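You operate a simulated robot arm through the tools that you are given. There is no shell and no other tool.

You are at the controls of a simulated robot arm. One attempt, no reset.

Task
Vent and switch off the rig; put valve 3 and the plug back.
Fine: air to 0 before the contact slide is drawn back, power off before the plug; purple tray and grey tray. Set down upright: what you pick out, square plug.

The check looks at the end state, three seconds after you hand in, the way a careful person would. Anything else that was tipped, shoved, dropped, spilled or broken makes it a failure.

Robot
A 6-joint arm with a two-finger parallel gripper, fixed in place. Base frame: the origin is at the foot of the arm, x ahead of it, y to its left, z up. Units: m, rad, N and s.
With the tool pointing down near the work surface it reaches from about 0.18 to 0.46 m from the base axis. Its first joint turns from -1.222 to 1.222 rad. Payload 1.9 kg.
The TCP is the grasp point between the finger pads, 0.023 m short of the fingertips. In the tool frame z runs along the fingers and y along their closing line. The gripper opens to 0.094 m. The fingers are 0.038 m wide and 0.01 m thick; the gripper's body (0.054 by 0.096 m) begins 0.039 m behind the TCP.
Orientation is that of the tool frame in the base frame, as a unit quaternion [x, y, z, w]. With the fingers straight down and closing along the base's y, the tool's x points along the base's -x, its y along +y and its z along -z.

Tools
- The arm moves only by the tool servo_tool. Its arguments are lists of equal length, an entry for each row: "offset": the shift along the base's x, y, z in m, a list of three; "rotation": the turn, a rotation vector about the base's x, y, z in rad, a list of three. In form: {"offset": [[tx, ty, tz], ...], "rotation": [[ax, ay, az], ...]}. A call has 1 to 20 rows; each row shifts and turns the commanded pose from where the row before left it. "claw" is the closure, from 0 (fully open) to 1 (shut), set as the call begins (left out, the last holds). A row lasts 0.2 s, in which the tool goes at most 0.05 m and 0.15 rad; a call with a longer step from one row to the next is refused whole, and so is a gripper value outside its range. A pose out of reach is approached as far as the arm can. The call stops where the force on the tool passes 90 N (or 10 N more than at its start, if that is more) or the arm is blocked; 0.2 s more then pass. The fingers move at their own pace (about 0.108 m/s each) and stop on an object; they squeeze with about 25 N. The grip force told is the motor's: it shows also when the fingers shut on nothing. Time passes only in rows, and 0.2 s behind the last, so rows that do not move let the fingers close. It gives the time, the measured TCP pose, the force on the tool (base axes), the opening and the grip force at its end, in the units of the frame above (readings bear some noise), with the torque about the TCP (base axes, N m) and any sound that the robot's microphone picked up.
- Cameras (640 x 400 px; columns grow to the right, rows downward): "scene" is fixed at [0.0662, 0.3192, 0.4352]; the picture's right is [-0.68, -0.73, 0.00], its down [-0.34, 0.32, -0.89] and it looks along [0.65, -0.61, -0.46] (base axes); focal length 214 px, centre (320, 200). "wrist" rides on the gripper at [0.086, 0.016, -0.075] in the tool frame; the picture's right is [-0.18, 0.98, 0.00], its down [-0.58, -0.11, -0.81] and it looks along [-0.79, -0.15, 0.59] (tool axes); focal length 243 px, centre (320, 200).
- camera(camera): a new picture of that camera. It takes no simulated time.
- probe_pixels(camera, pixels): there is no depth. For up to 12 entries [column, row, z] of the newest picture of that camera ("zoom" is the newest enlarged one), the place [x, y] in the base frame at which the ray of that pixel passes the height z, good to about 0.003 m. It takes no simulated time.
- close_up(camera, box): a new picture of the part [left, top, right, bottom] of that camera's present view, enlarged. It takes no simulated time.
- job_done(): hands the job in; it is judged then, once.

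Unless the task says otherwise, let go and move clear before handing in.

The tools are called after "Call:" as a command line: name --argument value ..., lists and objects as JSON in quotes. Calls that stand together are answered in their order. servo_tool: Moves the arm, as the interface text tells. Its arguments: {"type":"object","properties":{"offset":{"type":"array","items":{"type":"array","items":{"type":"number"}}},"rotation":{"type":"array","items":{"type":"array","items":{"type":"number"}}},"claw":{"type":"number"}},"required":["offset","rotation"]} The other tools are called the same way: camera (camera) takes a picture; probe_pixels (camera, pixels) gives the place at which the rays of pixels pass given heights; close_up (camera, box) takes an enlarged picture of a part of a camera's view; job_done () hands the job in.

At the start:

```text
clock: 0.0
tcp_pos: [0.2744, 0.035, 0.4022]
tool_rot: [0.0, 1.0, -0.001, 0.0]
wrist_force: [-0.1, 0.9, 0.1]
wrist_torque: [-0.01, -0.02, 0.01]
gripper_width: 0.094
grasp_force: 0.0
```

scene: 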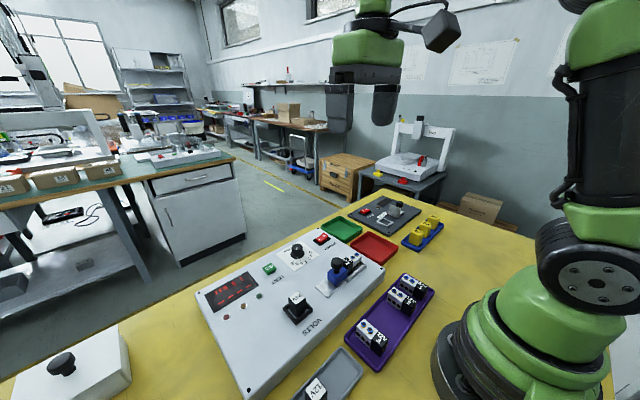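
wrist: 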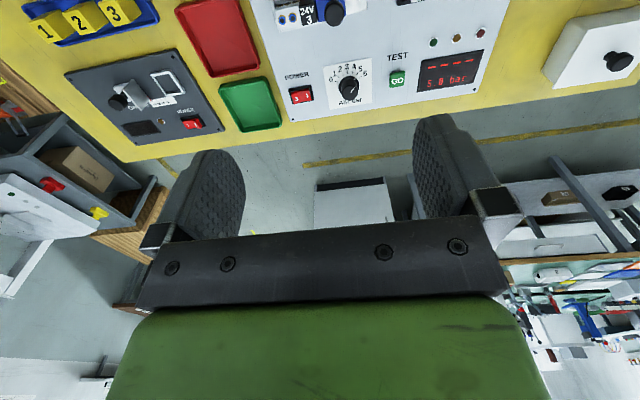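

The first pictures show a panel with a red display, an air dial, a power rocker, a valve under a slide, a plug labelled "VOLTS", a purple tray holding valves and a grey tray with a plug. I'll zoom in on these before moving.

Call:
close_up --camera "scene" --box '[190, 220, 390, 345]'

Call:
close_up --camera "scene" --box '[280, 260, 440, 400]'

Call:
close_up --camera "wrist" --box '[240, 0, 520, 130]'

Call:
close_up --camera "scene" --box '[310, 180, 450, 270]'

```text
3.20 times, centred on (290, 282) of scene
```

zoom: 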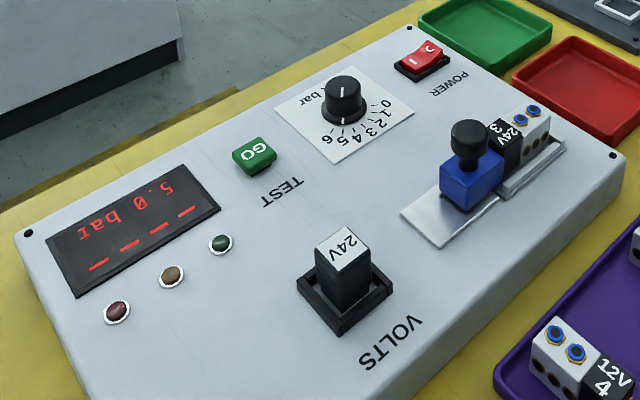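

```text
2.86 times, centred on (360, 330) of scene
```

zoom: 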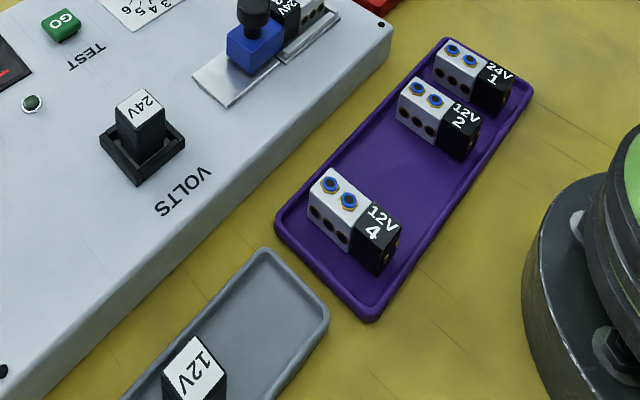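

```text
2.29 times, centred on (380, 65) of wrist
```

zoom: 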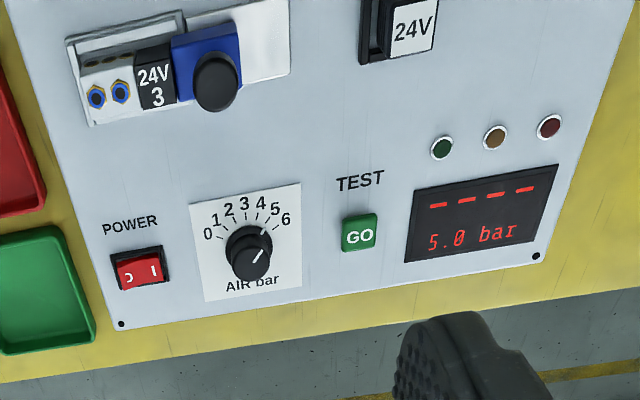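

```text
4.44 times, centred on (380, 225) of scene
```

zoom: 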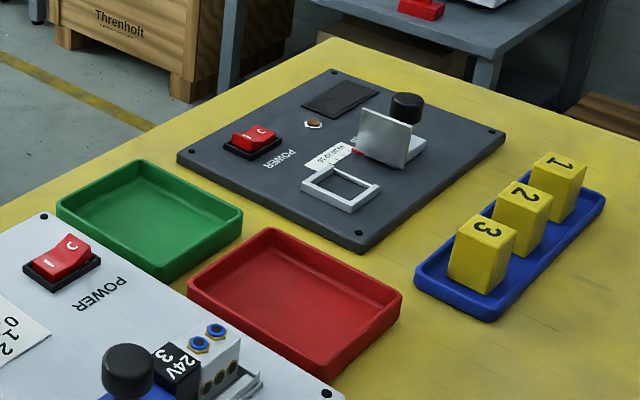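

The display reads 5.0 bar, valve "24V 3" sits in the rig under the blue slide block, and the 24V plug is in the VOLTS socket. I'll probe the same features from both cameras at several heights to find the panel and table heights.

Call:
probe_pixels --camera "scene" --pixels '[[321.9, 239.4, 0.0], [321.9, 239.4, 0.05], [321.9, 239.4, 0.1], [270, 268.5, 0.0], [270, 268.5, 0.05], [270, 268.5, 0.1], [382, 269, 0.0], [382, 269, 0.05], [382, 269, 0.1]]'

Call:
probe_pixels --camera "wrist" --pixels '[[300.5, 96, 0.0], [300.5, 96, 0.05], [300.5, 96, 0.1], [397, 79.5, 0.0], [397, 79.5, 0.05], [397, 79.5, 0.1], [293, 119, 0.0], [293, 119, 0.05], [293, 119, 0.1]]'

```text
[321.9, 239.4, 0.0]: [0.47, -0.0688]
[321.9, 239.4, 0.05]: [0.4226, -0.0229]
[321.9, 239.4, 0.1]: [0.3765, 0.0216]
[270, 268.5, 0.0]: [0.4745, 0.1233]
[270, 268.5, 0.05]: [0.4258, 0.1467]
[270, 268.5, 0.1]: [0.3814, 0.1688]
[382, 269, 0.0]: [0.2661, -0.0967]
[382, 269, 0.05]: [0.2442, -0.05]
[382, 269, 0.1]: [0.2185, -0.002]
```

```text
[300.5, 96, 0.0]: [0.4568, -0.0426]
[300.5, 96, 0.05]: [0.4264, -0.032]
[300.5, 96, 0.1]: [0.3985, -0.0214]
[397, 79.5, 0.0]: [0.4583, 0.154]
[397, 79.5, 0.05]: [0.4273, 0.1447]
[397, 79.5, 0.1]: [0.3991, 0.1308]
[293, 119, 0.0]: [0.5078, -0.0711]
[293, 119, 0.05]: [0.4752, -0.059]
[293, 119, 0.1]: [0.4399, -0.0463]
```

The two views agree on the GO button top at about (0.427, 0.146, 0.047), so the panel top is about 0.04 m high. Next I'll probe the knob, slide, valve, plug, and tray points from the scene view.

Call:
probe_pixels --camera "scene" --pixels '[[297.2, 254, 0.04], [297.2, 247.5, 0.065], [336.5, 262, 0.1], [336.5, 281, 0.06], [297.5, 317, 0.045], [297, 296, 0.09], [340, 298, 0.04], [366, 268, 0.04], [384.5, 271, 0.04], [353, 258, 0.07]]'

Call:
probe_pixels --camera "scene" --pixels '[[357, 342, 0.005], [409, 371, 0.005], [403, 275, 0.005], [433, 292, 0.005], [340, 350, 0.005], [362, 374, 0.005], [370, 336, 0.04], [404, 300, 0.04], [411, 284, 0.04], [318, 383, 0.04], [290, 400, 0.005], [374, 340, 0.03]]'

```text
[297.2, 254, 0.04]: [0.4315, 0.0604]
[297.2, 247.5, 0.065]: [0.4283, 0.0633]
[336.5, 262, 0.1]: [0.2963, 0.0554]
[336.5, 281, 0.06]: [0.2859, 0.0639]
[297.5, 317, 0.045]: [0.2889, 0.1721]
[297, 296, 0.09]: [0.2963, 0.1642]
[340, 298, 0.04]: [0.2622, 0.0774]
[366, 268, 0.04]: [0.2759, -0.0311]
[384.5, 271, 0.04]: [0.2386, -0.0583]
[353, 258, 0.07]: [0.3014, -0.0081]
```

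```text
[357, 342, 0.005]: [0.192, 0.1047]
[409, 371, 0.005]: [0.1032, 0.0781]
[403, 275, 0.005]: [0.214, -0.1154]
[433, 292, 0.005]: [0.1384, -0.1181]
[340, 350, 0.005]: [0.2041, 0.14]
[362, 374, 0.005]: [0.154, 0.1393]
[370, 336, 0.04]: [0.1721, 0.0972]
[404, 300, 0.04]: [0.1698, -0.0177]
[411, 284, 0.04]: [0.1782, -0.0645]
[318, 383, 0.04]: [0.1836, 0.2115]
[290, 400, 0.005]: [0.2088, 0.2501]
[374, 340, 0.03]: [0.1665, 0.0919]
```

The purple tray sits close to the base (x about 0.11–0.21) and the panel items lie around x 0.28–0.43. I'll tilt the wrist for an overhead look with the camera.

Call:
servo_tool --offset '[[0, 0.015, 0], [0, 0.015, 0], [0, 0.015, 0], [0, 0.01, 0]]' --rotation '[[0, 0.14, 0], [0, 0.14, 0], [0, 0.14, 0], [0, 0.14, 0]]'

Call:
camera --camera "wrist"

```text
clock: 1.0
tcp_pos: [0.249, 0.0866, 0.3642]
tool_rot: [0.0, 0.961, 0.001, -0.276]
wrist_force: [-0.9, 0.0, 0.2]
wrist_torque: [0.01, 0.01, 0.01]
gripper_width: 0.0937
grasp_force: 0.1
out of reach, approached as far as the arm can: row 3, 4
```

```text
taken
```

wrist: 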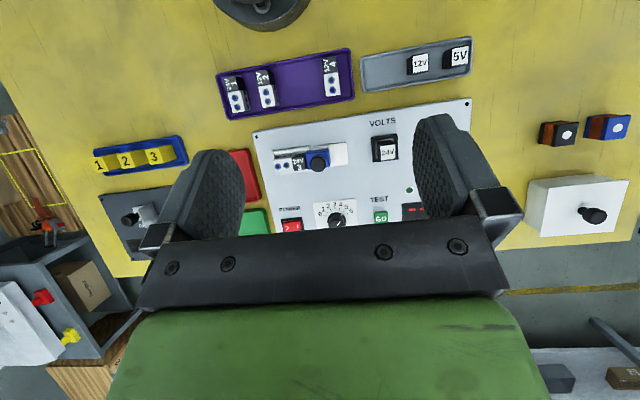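

The overview shows the purple tray with valves 1, 2, and 4 and a gap, and the grey tray with 12V and 5V plugs and free space at its left. I'll zoom in on both trays and the panel.

Call:
close_up --camera "wrist" --box '[210, 30, 480, 130]'

Call:
close_up --camera "wrist" --box '[250, 100, 430, 240]'

Call:
probe_pixels --camera "wrist" --pixels '[[219, 73, 0.005], [348, 50, 0.005], [354, 97, 0.005], [229, 119, 0.005], [361, 57, 0.005], [470, 39, 0.005], [473, 73, 0.005], [363, 91, 0.005], [301, 79, 0.005], [384, 75, 0.005]]'

```text
2.37 times, centred on (345, 80) of wrist
```

zoom: 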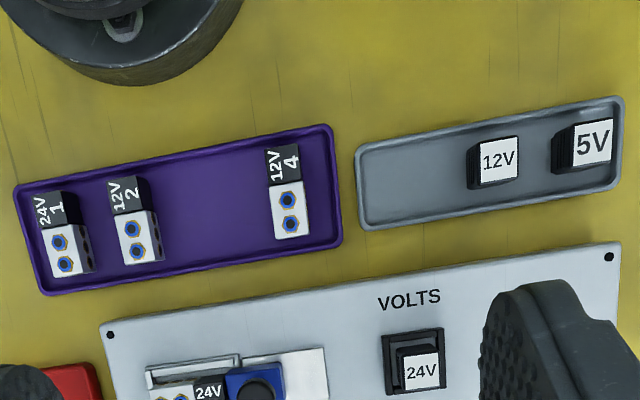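

```text
2.86 times, centred on (340, 170) of wrist
```

zoom: 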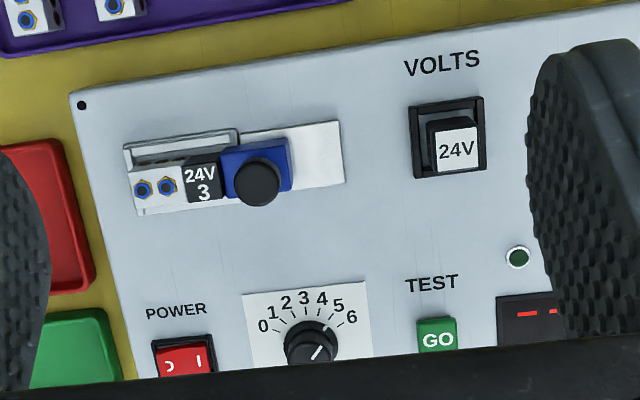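

```text
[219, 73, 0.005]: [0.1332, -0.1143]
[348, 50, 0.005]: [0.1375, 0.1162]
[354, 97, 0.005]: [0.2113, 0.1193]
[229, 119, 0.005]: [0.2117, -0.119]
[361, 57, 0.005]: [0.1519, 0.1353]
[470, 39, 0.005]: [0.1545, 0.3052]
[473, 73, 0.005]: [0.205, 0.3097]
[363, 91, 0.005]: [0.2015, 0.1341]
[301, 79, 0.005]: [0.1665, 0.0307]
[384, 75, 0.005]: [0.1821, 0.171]
```

The panel labels are legible: the pointer is at 5 and the 0–6 scale spans roughly ±60°. I'll undo the tilt and move above the air knob, near (0.43, 0.06), for a closer view.

Call:
servo_tool --offset '[[0, 0, 0], [0, 0, 0], [0, 0, 0], [0, 0, 0], [0.02, 0, -0.04], [0.02, 0, -0.04], [0.02, 0, -0.04], [0, 0, 0]]' --rotation '[[0, -0.14, 0], [0, -0.14, 0], [0, -0.14, 0], [0, -0.14, 0], [0, 0, 0], [0, 0, 0], [0, 0, 0], [0, 0, 0]]'

Call:
camera --camera "wrist"

```text
clock: 2.8
tcp_pos: [0.3092, 0.0871, 0.242]
tool_rot: [0.002, 1.0, 0.0, 0.001]
wrist_force: [-0.3, 0.3, 0.6]
wrist_torque: [0.0, -0.02, -0.01]
gripper_width: 0.0941
grasp_force: 0.1
```

```text
taken
```

wrist: 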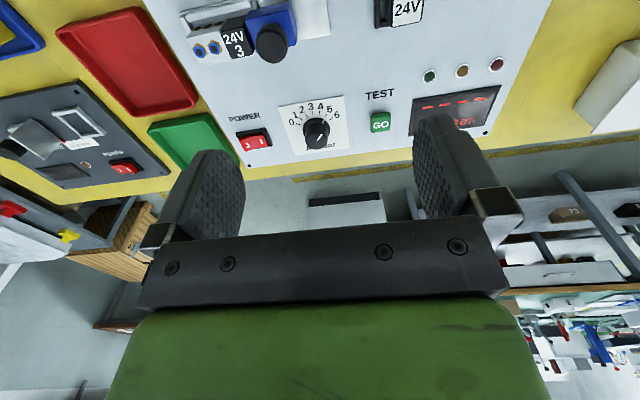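

The view is now closer, with the dial near (317,132), the power rocker near (255,140), and the display near (460,108). I'll zoom in on these for detail.

Call:
close_up --camera "wrist" --box '[225, 85, 405, 165]'

Call:
close_up --camera "wrist" --box '[170, 0, 450, 90]'

Call:
probe_pixels --camera "wrist" --pixels '[[317, 128, 0.06], [317, 128, 0.07], [317, 139, 0.04], [279, 106, 0.04], [343, 96, 0.04], [350, 147, 0.04], [296, 155, 0.04], [254, 138, 0.045], [381, 122, 0.045]]'

```text
3.56 times, centred on (315, 125) of wrist
```

zoom: 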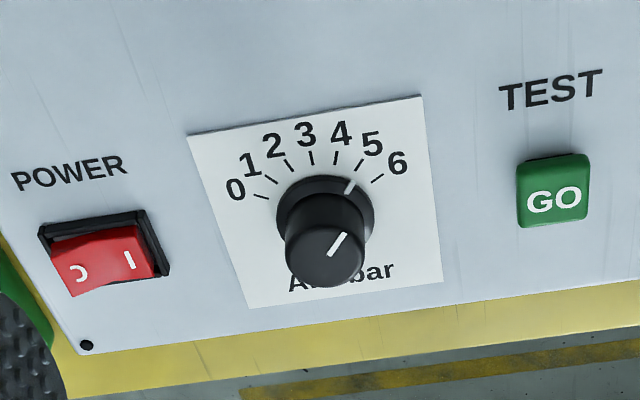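

```text
2.29 times, centred on (310, 45) of wrist
```

zoom: 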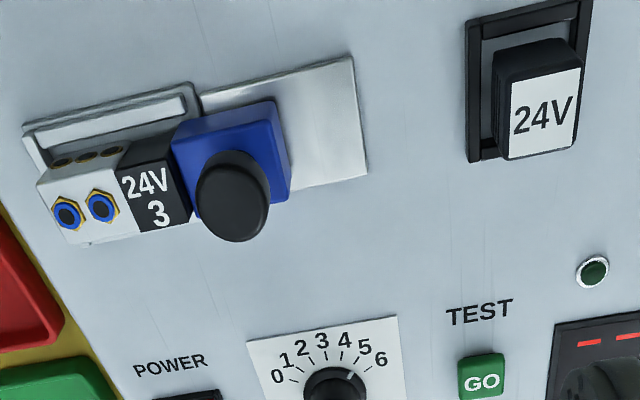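

```text
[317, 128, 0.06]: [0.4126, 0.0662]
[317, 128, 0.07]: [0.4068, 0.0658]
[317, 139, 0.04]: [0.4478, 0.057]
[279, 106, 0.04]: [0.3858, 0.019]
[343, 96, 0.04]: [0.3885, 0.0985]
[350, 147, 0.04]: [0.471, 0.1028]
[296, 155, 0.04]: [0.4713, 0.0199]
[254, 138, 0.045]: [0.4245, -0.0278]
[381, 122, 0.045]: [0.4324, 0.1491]
```

In the zoom, the knob base centre is at about (325,215) and its top centre at (325,262), and the rocker's O end (left, −y) is raised. I'll probe both at several candidate heights.

Call:
probe_pixels --camera "wrist" --pixels '[[316.4, 129.2, 0.04], [316.4, 142.4, 0.06], [316.4, 142.4, 0.065], [316.4, 142.4, 0.07], [316.4, 142.4, 0.075], [305, 142.4, 0.07], [328, 142.4, 0.07], [247.5, 145, 0.05], [262, 141, 0.05]]'

Call:
close_up --camera "scene" --box '[250, 220, 350, 282]'

```text
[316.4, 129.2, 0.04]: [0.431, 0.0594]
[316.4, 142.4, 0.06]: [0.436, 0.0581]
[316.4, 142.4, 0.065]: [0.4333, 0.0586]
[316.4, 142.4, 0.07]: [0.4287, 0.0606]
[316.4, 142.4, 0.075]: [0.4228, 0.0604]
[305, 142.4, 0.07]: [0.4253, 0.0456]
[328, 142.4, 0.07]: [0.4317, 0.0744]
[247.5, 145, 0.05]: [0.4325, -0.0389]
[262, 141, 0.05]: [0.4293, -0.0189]
```

```text
6.40 times, centred on (300, 251) of scene
```

zoom: 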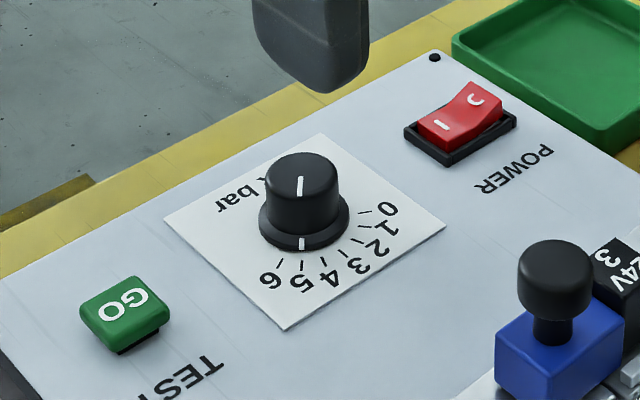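

The knob cap centre works out to about (0.430, 0.060) with its top near z 0.068, and the rocker's O end is up on the −y side. I'll move above the knob with the tool yawed −0.87 rad so there is room for the +100° turn.

Call:
servo_tool --offset '[[0.0201, -0.0045, -0.014], [0.0201, -0.0045, -0.014], [0.0201, -0.0045, -0.014], [0.0201, -0.0045, -0.014], [0.0201, -0.0045, -0.014], [0.0201, -0.0045, -0.014], [0, 0, 0]]' --rotation '[[0, 0, -0.145], [0, 0, -0.145], [0, 0, -0.145], [0, 0, -0.145], [0, 0, -0.145], [0, 0, -0.145], [0, 0, 0]]' --claw 0.3

Call:
camera --camera "wrist"

Call:
camera --camera "scene"

```text
clock: 4.4
tcp_pos: [0.4312, 0.0604, 0.1594]
tool_rot: [0.423, 0.906, 0.0, 0.001]
wrist_force: [0.5, -0.9, -0.6]
wrist_torque: [0.04, -0.01, 0.01]
gripper_width: 0.0656
grasp_force: 0.0
```

```text
taken
```

wrist: 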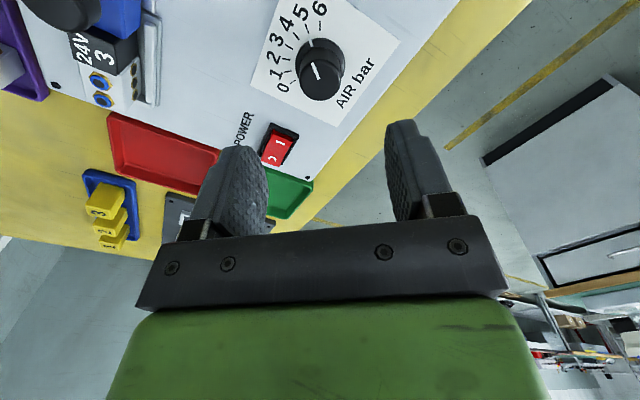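

```text
taken
```

scene: 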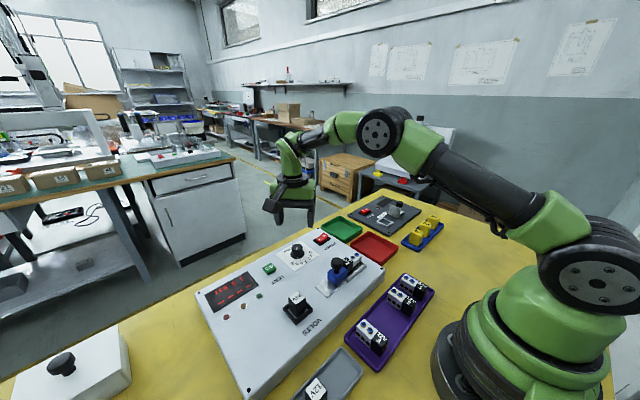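

The knob cap centre is at about (320,76) in the wrist view, with the gripper above it. I'll probe that point to refine the centre before going down.

Call:
probe_pixels --camera "wrist" --pixels '[[320, 77, 0.068], [320, 77, 0.065], [326, 57, 0.045], [281, 147, 0.05], [274, 160, 0.05]]'

Call:
close_up --camera "wrist" --box '[240, 0, 410, 170]'

```text
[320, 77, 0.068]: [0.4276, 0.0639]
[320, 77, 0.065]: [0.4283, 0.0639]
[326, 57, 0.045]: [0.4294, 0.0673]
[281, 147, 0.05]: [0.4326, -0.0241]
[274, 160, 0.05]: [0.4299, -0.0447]
```

```text
2.35 times, centred on (325, 85) of wrist
```

zoom: 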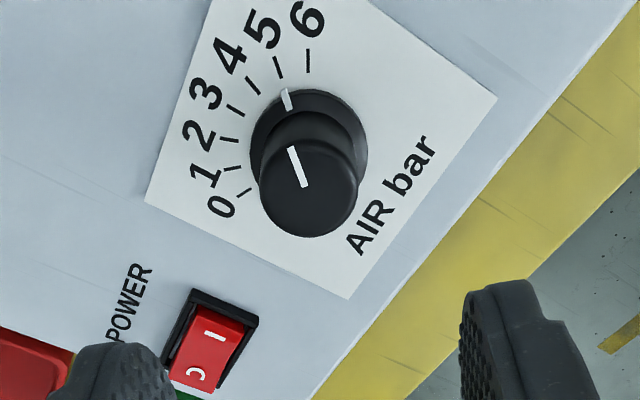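

The zoom puts the cap centre at wrist pixel (319.9, 80.7) and the skirt centre at (319.9, 61.6). I'll re-probe with these values.

Call:
probe_pixels --camera "wrist" --pixels '[[319.9, 80.7, 0.068], [319.9, 80.7, 0.065], [319.9, 61.6, 0.043], [319.9, 61.6, 0.047], [300, 80.7, 0.068], [340, 80.7, 0.068]]'

```text
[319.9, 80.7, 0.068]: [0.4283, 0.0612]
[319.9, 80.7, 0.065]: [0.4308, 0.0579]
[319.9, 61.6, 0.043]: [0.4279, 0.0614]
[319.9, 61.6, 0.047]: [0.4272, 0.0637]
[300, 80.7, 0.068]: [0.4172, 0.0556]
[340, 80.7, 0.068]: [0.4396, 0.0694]
```

The knob centre is about (0.429, 0.061), with the cap top at z 0.068. I'll descend to TCP z of about 0.074 so the fingertips stay above the skirt, then close.

Call:
servo_tool --offset '[[-0.001, 0.0003, -0.021], [-0.001, 0.0003, -0.021], [0, 0, -0.021], [0, 0, -0.021], [0, 0, 0]]' --rotation '[[0, 0, 0], [0, 0, 0], [0, 0, 0], [0, 0, 0], [0, 0, 0]]'

Call:
close_up --camera "scene" --box '[240, 200, 360, 290]'

```text
clock: 5.6
tcp_pos: [0.4279, 0.0595, 0.0762]
tool_rot: [0.422, 0.907, 0.0, 0.001]
wrist_force: [-0.5, -0.2, -0.2]
wrist_torque: [-0.02, 0.02, 0.0]
gripper_width: 0.0657
grasp_force: 0.1
```

```text
4.44 times, centred on (300, 245) of scene
```

zoom: 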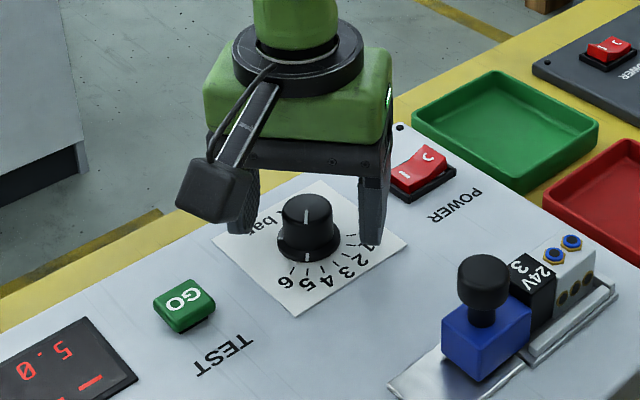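

The fingers straddle the knob cleanly, so I'll close on it.

Call:
servo_tool --offset '[[0, 0, -0.002], [0, 0, 0], [0, 0, 0]]' --rotation '[[0, 0, 0], [0, 0, 0], [0, 0, 0]]' --claw 1.0

```text
clock: 6.4
tcp_pos: [0.4285, 0.0604, 0.0742]
tool_rot: [0.421, 0.907, 0.001, 0.002]
wrist_force: [15.2, 13.9, 3.3]
wrist_torque: [0.06, 0.03, 0.07]
gripper_width: 0.0296
grasp_force: 45.1
```

The grip is on the cap (0.0296 m opening, 45 N), with a small side load that calls for a nudge toward (+x, +y). I'll relieve that, turn halfway at +0.145 rad per row, and check the display.

Call:
servo_tool --offset '[[0.0007, 0.0006, 0], [0, 0, 0], [0, 0, 0], [0, 0, 0], [0, 0, 0], [0, 0, 0]]' --rotation '[[0, 0, 0], [0, 0, 0.14], [0, 0, 0.14], [0, 0, 0.14], [0, 0, 0.14], [0, 0, 0.14]]'

Call:
close_up --camera "scene" --box '[190, 220, 350, 320]'

```text
clock: 7.8
tcp_pos: [0.4284, 0.06, 0.0747]
tool_rot: [0.085, 0.996, 0.001, -0.001]
wrist_force: [-11.5, -2.8, 34.4]
wrist_torque: [-0.03, 0.39, -0.02]
gripper_width: 0.0291
grasp_force: 44.6
```

```text
4.00 times, centred on (270, 270) of scene
```

zoom: 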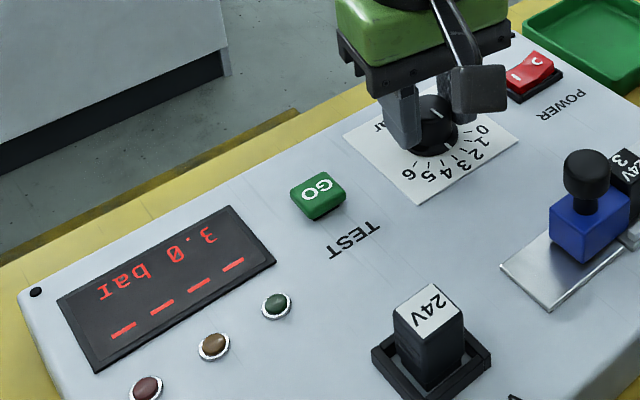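

The display now reads 3.0 bar after 0.70 rad, so it is 20° per bar. I'll ease the vertical load slightly and turn the remaining 60°.

Call:
servo_tool --offset '[[-0.0003, 0, 0.001], [0, 0, 0], [0, 0, 0], [0, 0, 0], [0, 0, 0]]' --rotation '[[0, 0, 0.1], [0, 0, 0.14], [0, 0, 0.14], [0, 0, 0.14], [0, 0, 0.14]]'

Call:
close_up --camera "scene" --box '[190, 220, 350, 320]'

```text
clock: 9.0
tcp_pos: [0.4284, 0.0594, 0.0734]
tool_rot: [-0.243, 0.97, -0.002, 0.001]
wrist_force: [19.1, -25.0, -20.3]
wrist_torque: [0.53, -0.98, -0.06]
gripper_width: 0.0293
grasp_force: 44.8
```

```text
4.00 times, centred on (270, 270) of scene
```

zoom: 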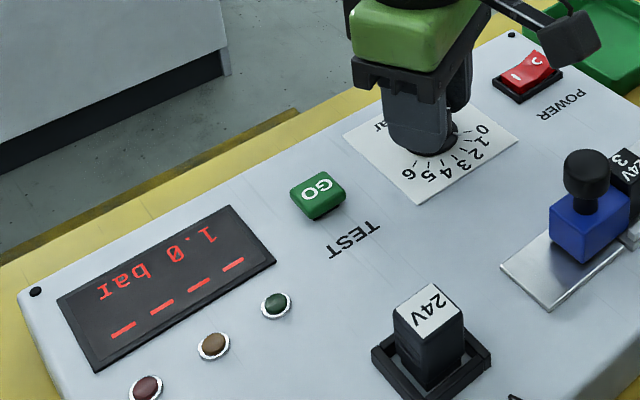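

The display reads 1.0 bar. I'll turn the last 0.39 rad to reach 0.

Call:
servo_tool --offset '[[0.0005, -0.0007, -0.0005], [0, 0, 0], [0, 0, 0], [0, 0, 0]]' --rotation '[[0, 0, 0.13], [0, 0, 0.13], [0, 0, 0.13], [0, 0, 0]]'

Call:
close_up --camera "scene" --box '[190, 220, 350, 320]'

```text
clock: 10.0
tcp_pos: [0.4297, 0.0598, 0.0737]
tool_rot: [-0.426, 0.905, -0.001, 0.0]
wrist_force: [16.9, -27.5, -17.7]
wrist_torque: [-0.29, 0.02, -0.66]
gripper_width: 0.0292
grasp_force: 45.2
```

```text
4.00 times, centred on (270, 270) of scene
```

zoom: 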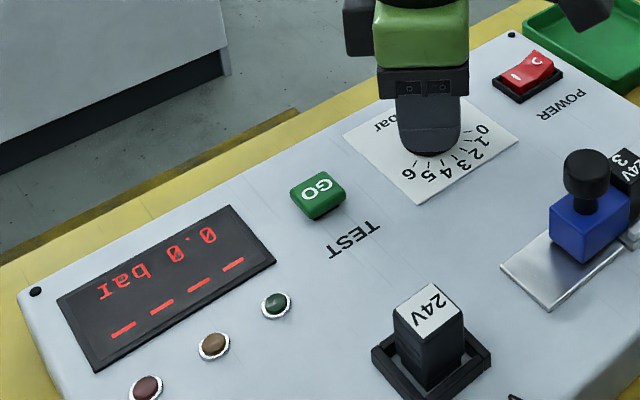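

The display reads 0.0 bar, and the −0.66 N m torque suggests the knob is at its stop. I'll back off slightly, release, and lift.

Call:
servo_tool --offset '[[0, 0, 0], [0, 0, 0], [0, 0, 0], [0, 0, 0.03], [0, 0, 0.04], [0, 0, 0.04]]' --rotation '[[0, 0, 0], [0, 0, 0], [0, 0, 0], [0, 0, 0], [0, 0, 0], [0, 0, 0]]' --claw 0.3

Call:
close_up --camera "scene" --box '[190, 220, 350, 320]'

```text
clock: 11.4
tcp_pos: [0.4282, 0.0586, 0.1844]
tool_rot: [-0.426, 0.904, 0.0, 0.0]
wrist_force: [-0.3, -0.2, -0.6]
wrist_torque: [0.0, 0.02, 0.02]
gripper_width: 0.0657
grasp_force: 0.0
```

```text
4.00 times, centred on (270, 270) of scene
```

zoom: 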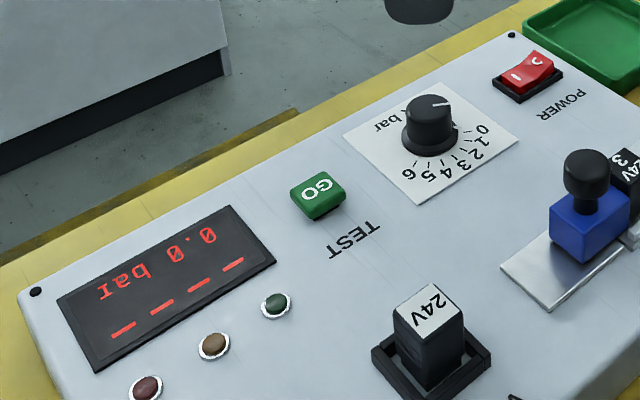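

The knob stays at 0 with 0.0 bar displayed. Next is the power rocker: I'll unwind the yaw to 0 and move over for a closer look at it.

Call:
servo_tool --offset '[[-0.005, -0.015, 0], [-0.005, -0.015, 0], [-0.005, -0.015, 0], [-0.005, -0.015, 0], [-0.005, -0.015, 0], [-0.005, -0.013, 0], [0, 0, 0]]' --rotation '[[0, 0, -0.1468], [0, 0, -0.1468], [0, 0, -0.1468], [0, 0, -0.1468], [0, 0, -0.1468], [0, 0, -0.1468], [0, 0, 0]]' --claw 1.0

Call:
camera --camera "wrist"

Call:
close_up --camera "scene" --box '[290, 215, 354, 255]'

```text
clock: 13.0
tcp_pos: [0.3983, -0.0289, 0.1846]
tool_rot: [0.002, 1.0, 0.0, 0.0]
wrist_force: [0.3, 0.2, 0.4]
wrist_torque: [-0.02, 0.03, 0.01]
gripper_width: 0.0001
grasp_force: 24.7
```

```text
taken
```

wrist: 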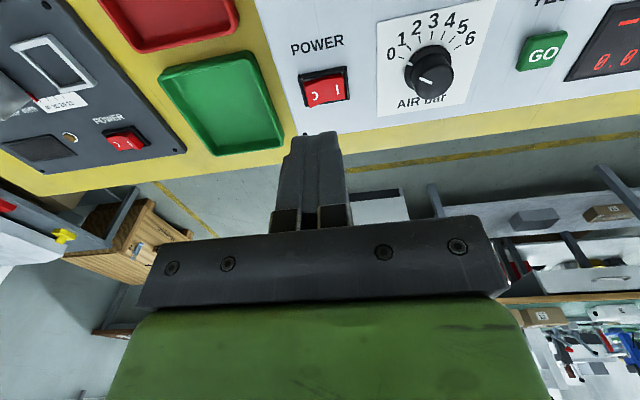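

```text
10.00 times, centred on (322, 235) of scene
```

zoom: 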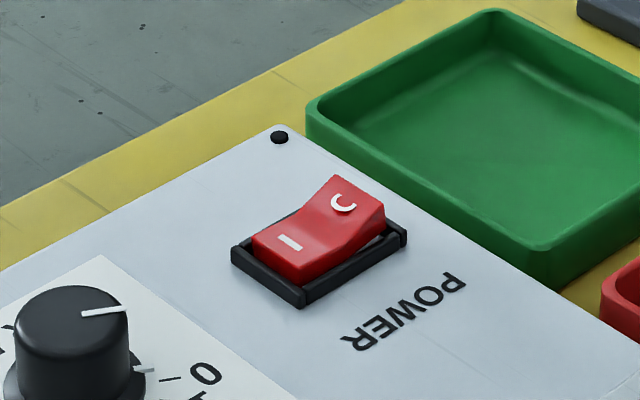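

The rocker has its O end raised (zoom (345,200)) and its I end down (290,243), inside a low bezel. I'll probe the bezel corners and the O end.

Call:
probe_pixels --camera "zoom" --pixels '[[232, 250, 0.044], [303, 296, 0.044], [405, 232, 0.044], [333, 176, 0.056], [384, 207, 0.056], [385, 222, 0.05], [343, 202, 0.054], [290, 243, 0.048], [385, 207, 0.06], [333, 176, 0.06]]'

Call:
close_up --camera "wrist" --box '[280, 50, 370, 110]'

```text
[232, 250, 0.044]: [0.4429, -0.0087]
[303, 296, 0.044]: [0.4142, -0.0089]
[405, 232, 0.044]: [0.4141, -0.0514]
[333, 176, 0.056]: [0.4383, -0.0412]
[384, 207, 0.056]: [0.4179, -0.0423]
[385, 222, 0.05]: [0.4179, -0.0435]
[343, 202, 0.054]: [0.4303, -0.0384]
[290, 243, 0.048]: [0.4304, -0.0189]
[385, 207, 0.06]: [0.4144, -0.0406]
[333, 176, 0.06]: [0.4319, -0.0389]
```

```text
6.67 times, centred on (325, 80) of wrist
```

zoom: 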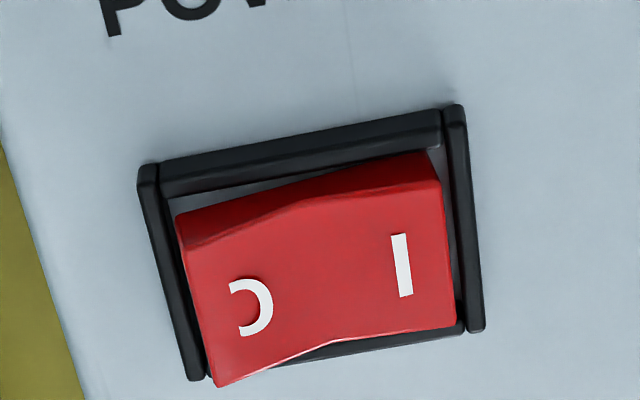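

The bezel is centred at about (0.4285, −0.030) and the raised O edge is at about y −0.042, z 0.056. I'll come down with closed fingers over the O end at y −0.042, stopping just above it.

Call:
servo_tool --offset '[[0.0151, -0.0066, 0], [0.0151, -0.0066, -0.02], [0, 0, -0.035], [0, 0, -0.035], [0, 0, -0.008], [0, 0, 0]]' --rotation '[[0, 0, 0], [0, 0, 0], [0, 0, 0], [0, 0, 0], [0, 0, 0], [0, 0, 0]]'

Call:
close_up --camera "scene" --box '[280, 205, 360, 255]'

Call:
close_up --camera "wrist" --box '[250, 80, 410, 180]'

```text
clock: 14.4
tcp_pos: [0.4273, -0.041, 0.0855]
tool_rot: [0.001, 1.0, 0.0, 0.001]
wrist_force: [-0.3, -0.2, -0.2]
wrist_torque: [-0.02, 0.0, 0.01]
gripper_width: 0.0
grasp_force: 24.7
```

```text
8.00 times, centred on (320, 230) of scene
```

zoom: 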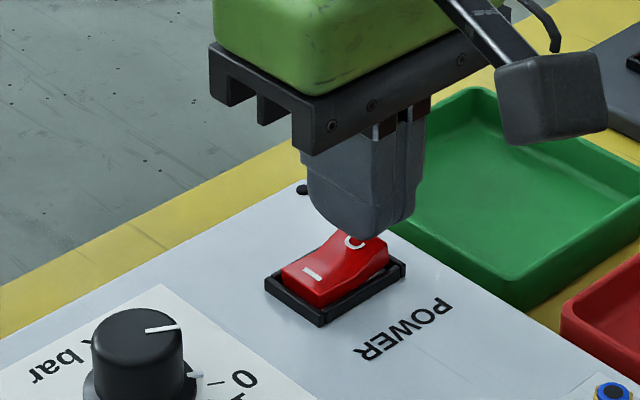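

```text
4.00 times, centred on (330, 130) of wrist
```

zoom: 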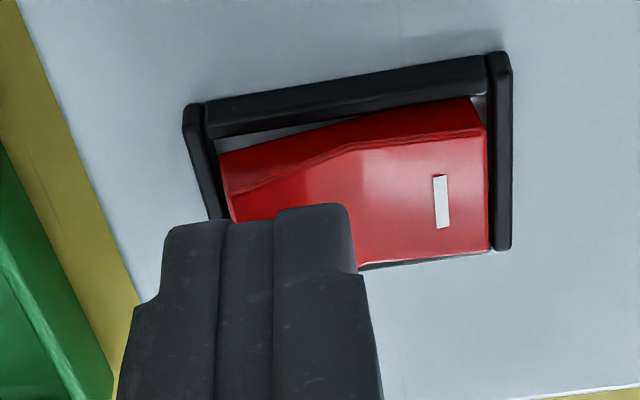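

The fingertips are directly over the O end. I'll press down in small steps.

Call:
servo_tool --offset '[[0, -0.001, -0.003], [0, 0, -0.003], [0, 0, -0.002], [0, 0, -0.002], [0, 0, -0.002], [0, 0, -0.002]]' --rotation '[[0, 0, 0], [0, 0, 0], [0, 0, 0], [0, 0, 0], [0, 0, 0], [0, 0, 0]]'

Call:
close_up --camera "scene" --box '[190, 205, 350, 305]'

```text
clock: 15.8
tcp_pos: [0.4288, -0.0416, 0.0748]
tool_rot: [0.002, 1.0, 0.0, 0.001]
wrist_force: [-31.7, -6.3, 52.6]
wrist_torque: [0.38, 0.76, 0.32]
gripper_width: 0.0001
grasp_force: 24.7
```

```text
4.00 times, centred on (270, 255) of scene
```

zoom: 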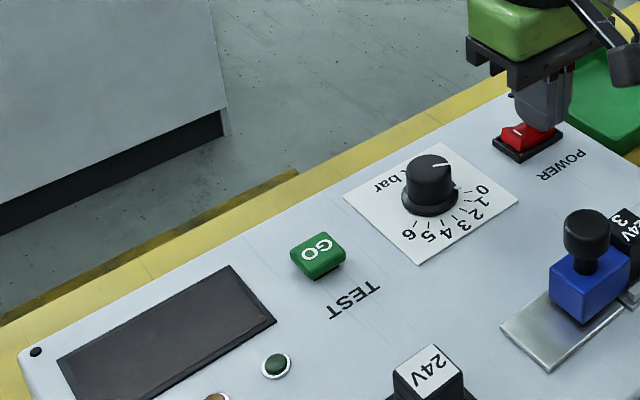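

The display has gone blank, so power is off. I'll lift clear and confirm the rocker latched.

Call:
servo_tool --offset '[[0, 0, 0.015], [0, 0, 0.04], [0, 0, 0.04], [0, 0, 0.03]]' --rotation '[[0, 0, 0], [0, 0, 0], [0, 0, 0], [0, 0, 0]]'

Call:
close_up --camera "scene" --box '[190, 205, 350, 305]'

Call:
close_up --camera "scene" --box '[290, 215, 354, 255]'

```text
clock: 16.8
tcp_pos: [0.4268, -0.0427, 0.1974]
tool_rot: [0.001, 1.0, 0.0, 0.0]
wrist_force: [-0.6, 0.0, 0.3]
wrist_torque: [-0.01, 0.0, 0.01]
gripper_width: 0.0002
grasp_force: 24.8
```

```text
4.00 times, centred on (270, 255) of scene
```

zoom: 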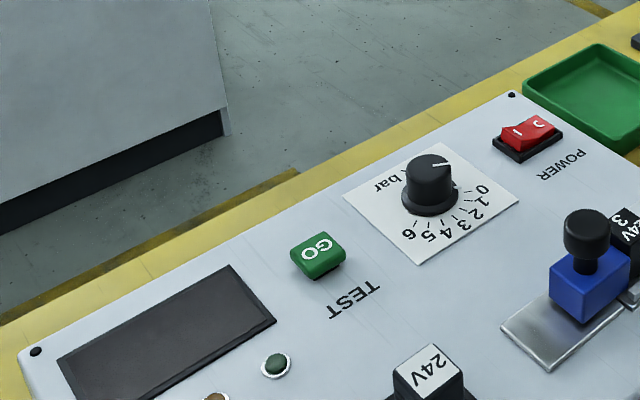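

```text
10.00 times, centred on (322, 235) of scene
```

zoom: 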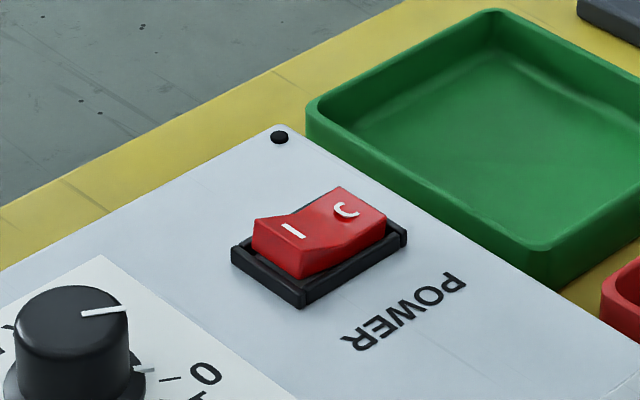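

The rocker has latched with the O end down and the display is off. Next is the contact slide: I'll move back over the blue block for a close view.

Call:
servo_tool --offset '[[-0.03, 0.015, 0.01], [-0.03, 0.015, 0.01], [-0.03, 0.015, 0.01], [-0.03, 0.015, 0.01], [-0.03, 0.015, 0], [0, 0, 0]]' --rotation '[[0, 0, 0], [0, 0, 0], [0, 0, 0], [0, 0, 0], [0, 0, 0], [0, 0, 0]]' --claw 0.3

Call:
camera --camera "wrist"

Call:
close_up --camera "wrist" --box '[230, 0, 430, 120]'

Call:
close_up --camera "scene" --box '[305, 240, 385, 310]'

```text
clock: 18.2
tcp_pos: [0.2783, 0.033, 0.2377]
tool_rot: [0.001, 1.0, 0.0, 0.001]
wrist_force: [0.4, -0.5, -1.1]
wrist_torque: [-0.02, 0.06, 0.03]
gripper_width: 0.0659
grasp_force: 0.1
```

```text
taken
```

wrist: 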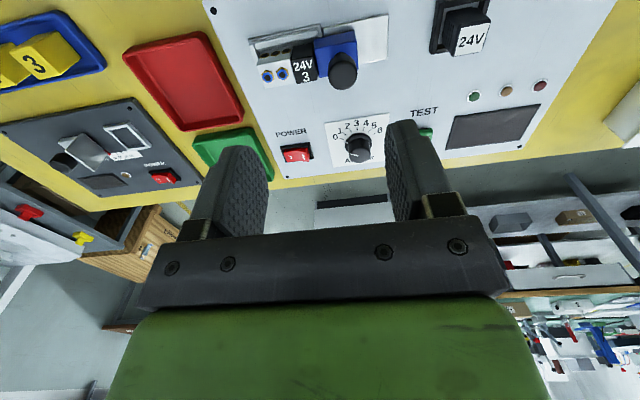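

```text
3.20 times, centred on (330, 60) of wrist
```

zoom: 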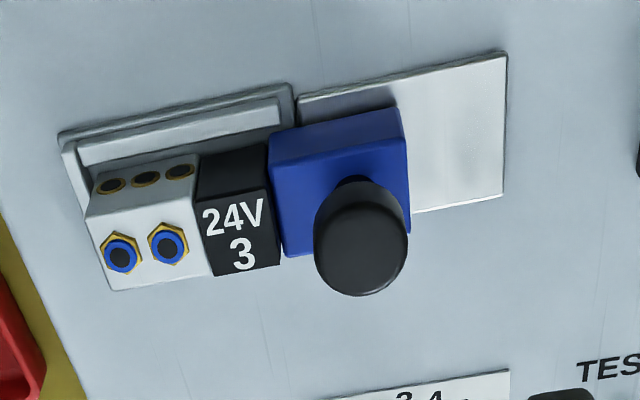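

```text
5.71 times, centred on (345, 275) of scene
```

zoom: 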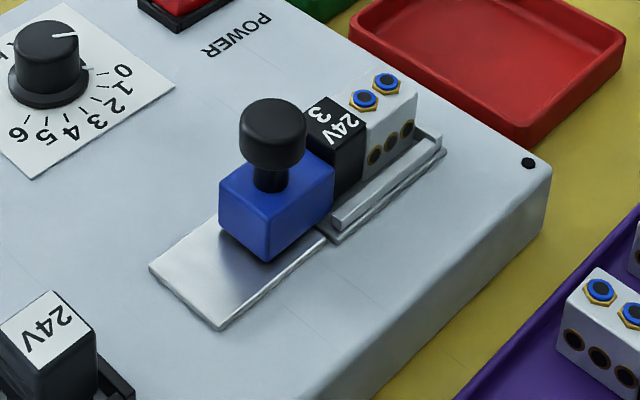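

The slide block and its black knob are clear in both views; the silver plate extends toward +y, so that is the draw-back direction. I'll triangulate the cap, plate corners, valve, and plug.

Call:
probe_pixels --camera "wrist" --pixels '[[342.5, 75.6, 0.08], [342.5, 75.6, 0.09], [342.5, 75.6, 0.1], [387.8, 13.75, 0.042], [387.8, 59, 0.042], [315, 51.3, 0.06], [315, 51.3, 0.07], [356.6, 42.8, 0.06], [356.6, 42.8, 0.07], [319.1, 77.8, 0.06], [319.1, 77.8, 0.07]]'

Call:
probe_pixels --camera "scene" --pixels '[[336.6, 261.3, 0.08], [336.6, 261.3, 0.09], [336.6, 261.3, 0.1], [327.1, 297.4, 0.042], [315.2, 286.9, 0.042], [336.2, 276, 0.06], [336.2, 276, 0.07], [327.5, 270, 0.06], [327.5, 270, 0.07], [347.3, 268, 0.06], [347.3, 268, 0.07]]'

```text
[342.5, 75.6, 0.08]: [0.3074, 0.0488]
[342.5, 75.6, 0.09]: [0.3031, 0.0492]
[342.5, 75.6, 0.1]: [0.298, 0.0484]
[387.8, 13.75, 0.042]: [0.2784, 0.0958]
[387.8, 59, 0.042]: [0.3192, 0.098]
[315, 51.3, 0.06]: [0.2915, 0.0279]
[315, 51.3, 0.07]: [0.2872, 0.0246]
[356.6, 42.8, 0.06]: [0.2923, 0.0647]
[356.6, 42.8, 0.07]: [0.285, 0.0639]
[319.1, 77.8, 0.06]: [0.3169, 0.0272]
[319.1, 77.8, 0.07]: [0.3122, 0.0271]
```

```text
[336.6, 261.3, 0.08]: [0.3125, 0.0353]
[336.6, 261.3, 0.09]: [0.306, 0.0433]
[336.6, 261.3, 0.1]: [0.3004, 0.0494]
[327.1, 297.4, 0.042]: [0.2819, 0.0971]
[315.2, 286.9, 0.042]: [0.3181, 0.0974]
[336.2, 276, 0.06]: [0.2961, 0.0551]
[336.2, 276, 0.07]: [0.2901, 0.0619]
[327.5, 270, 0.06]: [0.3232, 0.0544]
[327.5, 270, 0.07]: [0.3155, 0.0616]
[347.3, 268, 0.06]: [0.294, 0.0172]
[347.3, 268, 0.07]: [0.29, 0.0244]
```

The cap top is at about (0.299, 0.049, 0.099) and the blue block spans x 0.287–0.314, y 0.026–0.063, top at z 0.07, with the plate ending at y 0.097. I'll check the valve's height and extents next, since they matter for finger clearance.

Call:
probe_pixels --camera "wrist" --pixels '[[292.3, 58.8, 0.07], [292.3, 58.8, 0.08], [317.5, 83, 0.07], [317.5, 83, 0.08], [297, 86.6, 0.07], [297, 86.6, 0.08], [265, 90.6, 0.07], [265, 90.6, 0.08], [256.5, 63.1, 0.07], [256.5, 63.1, 0.08]]'

Call:
probe_pixels --camera "scene" --pixels '[[342.8, 260.5, 0.07], [342.8, 260.5, 0.08], [353, 264, 0.07], [353, 264, 0.08], [346, 256.5, 0.07], [346, 256.5, 0.08], [361.8, 255.3, 0.07], [361.8, 255.3, 0.08], [352.7, 248.6, 0.07], [352.7, 248.6, 0.08]]'

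```text
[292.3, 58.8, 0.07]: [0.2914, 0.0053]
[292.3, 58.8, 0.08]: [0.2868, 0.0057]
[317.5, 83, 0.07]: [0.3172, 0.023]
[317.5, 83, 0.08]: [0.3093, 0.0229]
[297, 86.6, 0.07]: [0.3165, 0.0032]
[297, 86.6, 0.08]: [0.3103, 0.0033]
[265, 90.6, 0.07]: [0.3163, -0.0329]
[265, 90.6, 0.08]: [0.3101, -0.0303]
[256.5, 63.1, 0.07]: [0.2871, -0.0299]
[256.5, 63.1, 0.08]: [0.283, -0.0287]
```

```text
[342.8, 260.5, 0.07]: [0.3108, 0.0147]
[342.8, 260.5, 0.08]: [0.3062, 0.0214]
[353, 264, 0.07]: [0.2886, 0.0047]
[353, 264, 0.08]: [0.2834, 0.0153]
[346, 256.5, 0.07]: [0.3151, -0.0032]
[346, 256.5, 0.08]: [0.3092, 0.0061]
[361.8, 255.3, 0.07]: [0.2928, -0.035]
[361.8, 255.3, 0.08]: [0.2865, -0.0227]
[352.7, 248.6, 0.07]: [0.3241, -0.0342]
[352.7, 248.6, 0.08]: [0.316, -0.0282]
```

The valve top is at about z 0.074 and spans x 0.288–0.313, y −0.030 to 0.026. I'll approach the slide knob from above with a narrow opening, keeping the tips above the valve top.

Call:
servo_tool --offset '[[0.0104, 0.008, -0.02], [0.0103, 0.008, -0.03], [0, 0, -0.03], [0, 0, -0.03], [0, 0, 0]]' --rotation '[[0, 0, 0], [0, 0, 0], [0, 0, 0], [0, 0, 0], [0, 0, 0]]' --claw 0.48

Call:
camera --camera "wrist"

Call:
close_up --camera "scene" --box '[295, 225, 391, 285]'

```text
clock: 19.4
tcp_pos: [0.2989, 0.0497, 0.1264]
tool_rot: [0.001, 1.0, 0.0, 0.001]
wrist_force: [0.3, -0.1, 0.5]
wrist_torque: [0.0, 0.02, 0.0]
gripper_width: 0.0489
grasp_force: 0.0
```

```text
taken
```

wrist: 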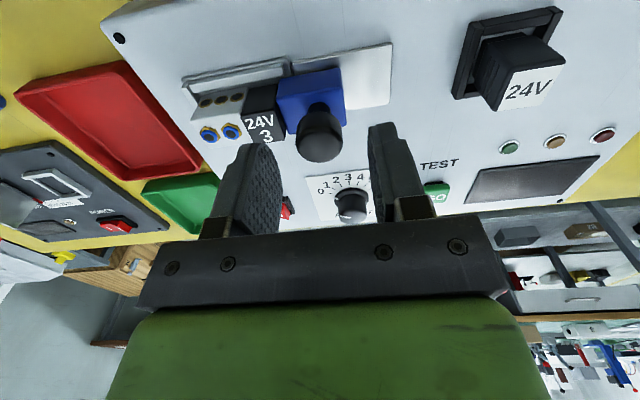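

```text
6.67 times, centred on (343, 255) of scene
```

zoom: 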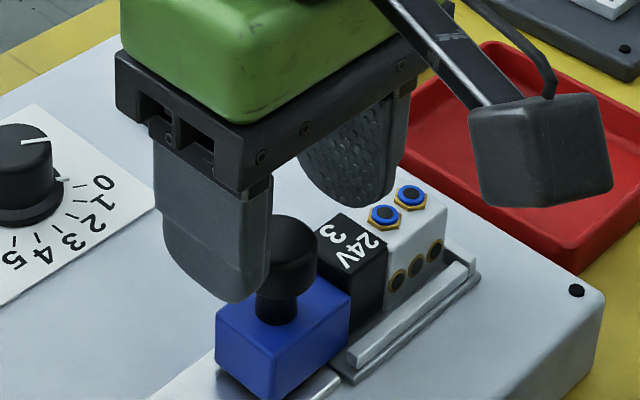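

The fingers straddle the slide knob, with the cap's top face near (320,139). I'll confirm its centre before the final descent.

Call:
close_up --camera "wrist" --box '[260, 60, 400, 180]'

Call:
probe_pixels --camera "wrist" --pixels '[[319, 138, 0.099], [297.5, 138, 0.099], [342, 138, 0.099], [319, 138, 0.095]]'

```text
3.33 times, centred on (330, 120) of wrist
```

zoom: 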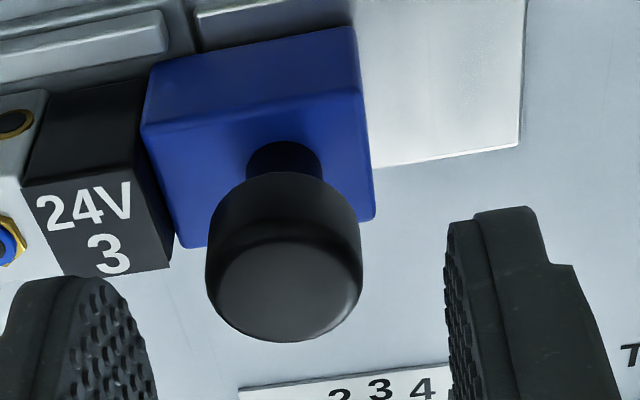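

```text
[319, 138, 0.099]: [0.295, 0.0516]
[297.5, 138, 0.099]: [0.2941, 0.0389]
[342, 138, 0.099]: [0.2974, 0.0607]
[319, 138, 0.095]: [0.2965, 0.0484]
```

The cap centre is about (0.299, 0.050), which matches the current TCP. I'll descend to z 0.102 and close.

Call:
servo_tool --offset '[[0, 0, -0.012], [0, 0, -0.0125], [0, 0, 0]]' --rotation '[[0, 0, 0], [0, 0, 0], [0, 0, 0]]'

Call:
close_up --camera "scene" --box '[295, 225, 391, 285]'

```text
clock: 20.2
tcp_pos: [0.2989, 0.0494, 0.1031]
tool_rot: [0.001, 1.0, 0.0, 0.001]
wrist_force: [0.5, 0.2, 0.3]
wrist_torque: [0.0, -0.02, 0.02]
gripper_width: 0.0486
grasp_force: 0.2
```

```text
6.67 times, centred on (343, 255) of scene
```

zoom: 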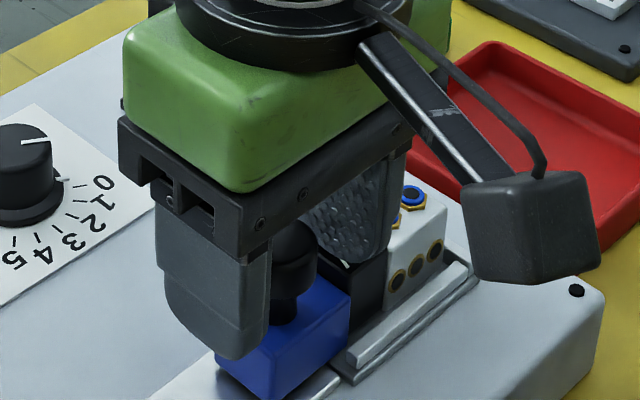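

Clearance looks good on both sides, so I'll close on the knob.

Call:
servo_tool --offset '[[0, 0, 0], [0, 0, 0], [0, 0, 0]]' --rotation '[[0, 0, 0], [0, 0, 0], [0, 0, 0]]' --claw 1.0

```text
clock: 21.0
tcp_pos: [0.2992, 0.0498, 0.1031]
tool_rot: [0.001, 1.0, 0.0, 0.001]
wrist_force: [1.4, -0.1, -5.6]
wrist_torque: [0.26, -0.06, 0.01]
gripper_width: 0.0252
grasp_force: 45.3
```

The knob is gripped at 0.0252 m. I'll draw the slide back along +y in small steps.

Call:
servo_tool --offset '[[0, 0.003, 0], [0, 0.003, 0], [0, 0.004, 0], [0, 0.004, 0]]' --rotation '[[0, 0, 0], [0, 0, 0], [0, 0, 0], [0, 0, 0]]'

Call:
close_up --camera "scene" --box '[295, 235, 391, 295]'

```text
clock: 22.0
tcp_pos: [0.299, 0.0639, 0.1033]
tool_rot: [0.001, 1.0, 0.0, 0.001]
wrist_force: [-7.1, -0.9, 0.5]
wrist_torque: [0.28, -0.75, -0.01]
gripper_width: 0.0252
grasp_force: 44.8
```

```text
6.67 times, centred on (343, 265) of scene
```

zoom: 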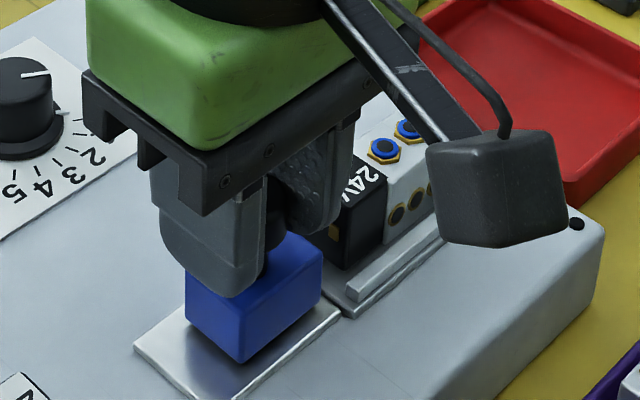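

The slide moves freely and a gap to the valve has opened. I'll continue drawing it back.

Call:
servo_tool --offset '[[0, 0.004, 0], [0, 0.004, 0], [0, 0.003, 0], [0, 0.003, 0]]' --rotation '[[0, 0, 0], [0, 0, 0], [0, 0, 0], [0, 0, 0]]'

Call:
close_up --camera "scene" --box '[295, 235, 391, 295]'

```text
clock: 23.0
tcp_pos: [0.2986, 0.0743, 0.1019]
tool_rot: [0.002, 1.0, -0.001, -0.002]
wrist_force: [-12.3, -47.6, 20.7]
wrist_torque: [-0.19, -0.57, -0.1]
gripper_width: 0.0255
grasp_force: 45.6
```

```text
6.67 times, centred on (343, 265) of scene
```

zoom: 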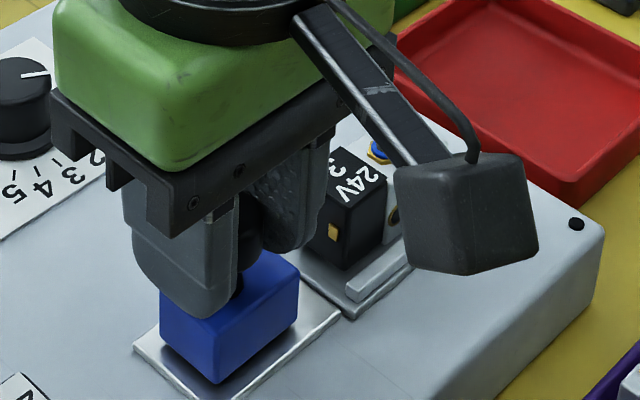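

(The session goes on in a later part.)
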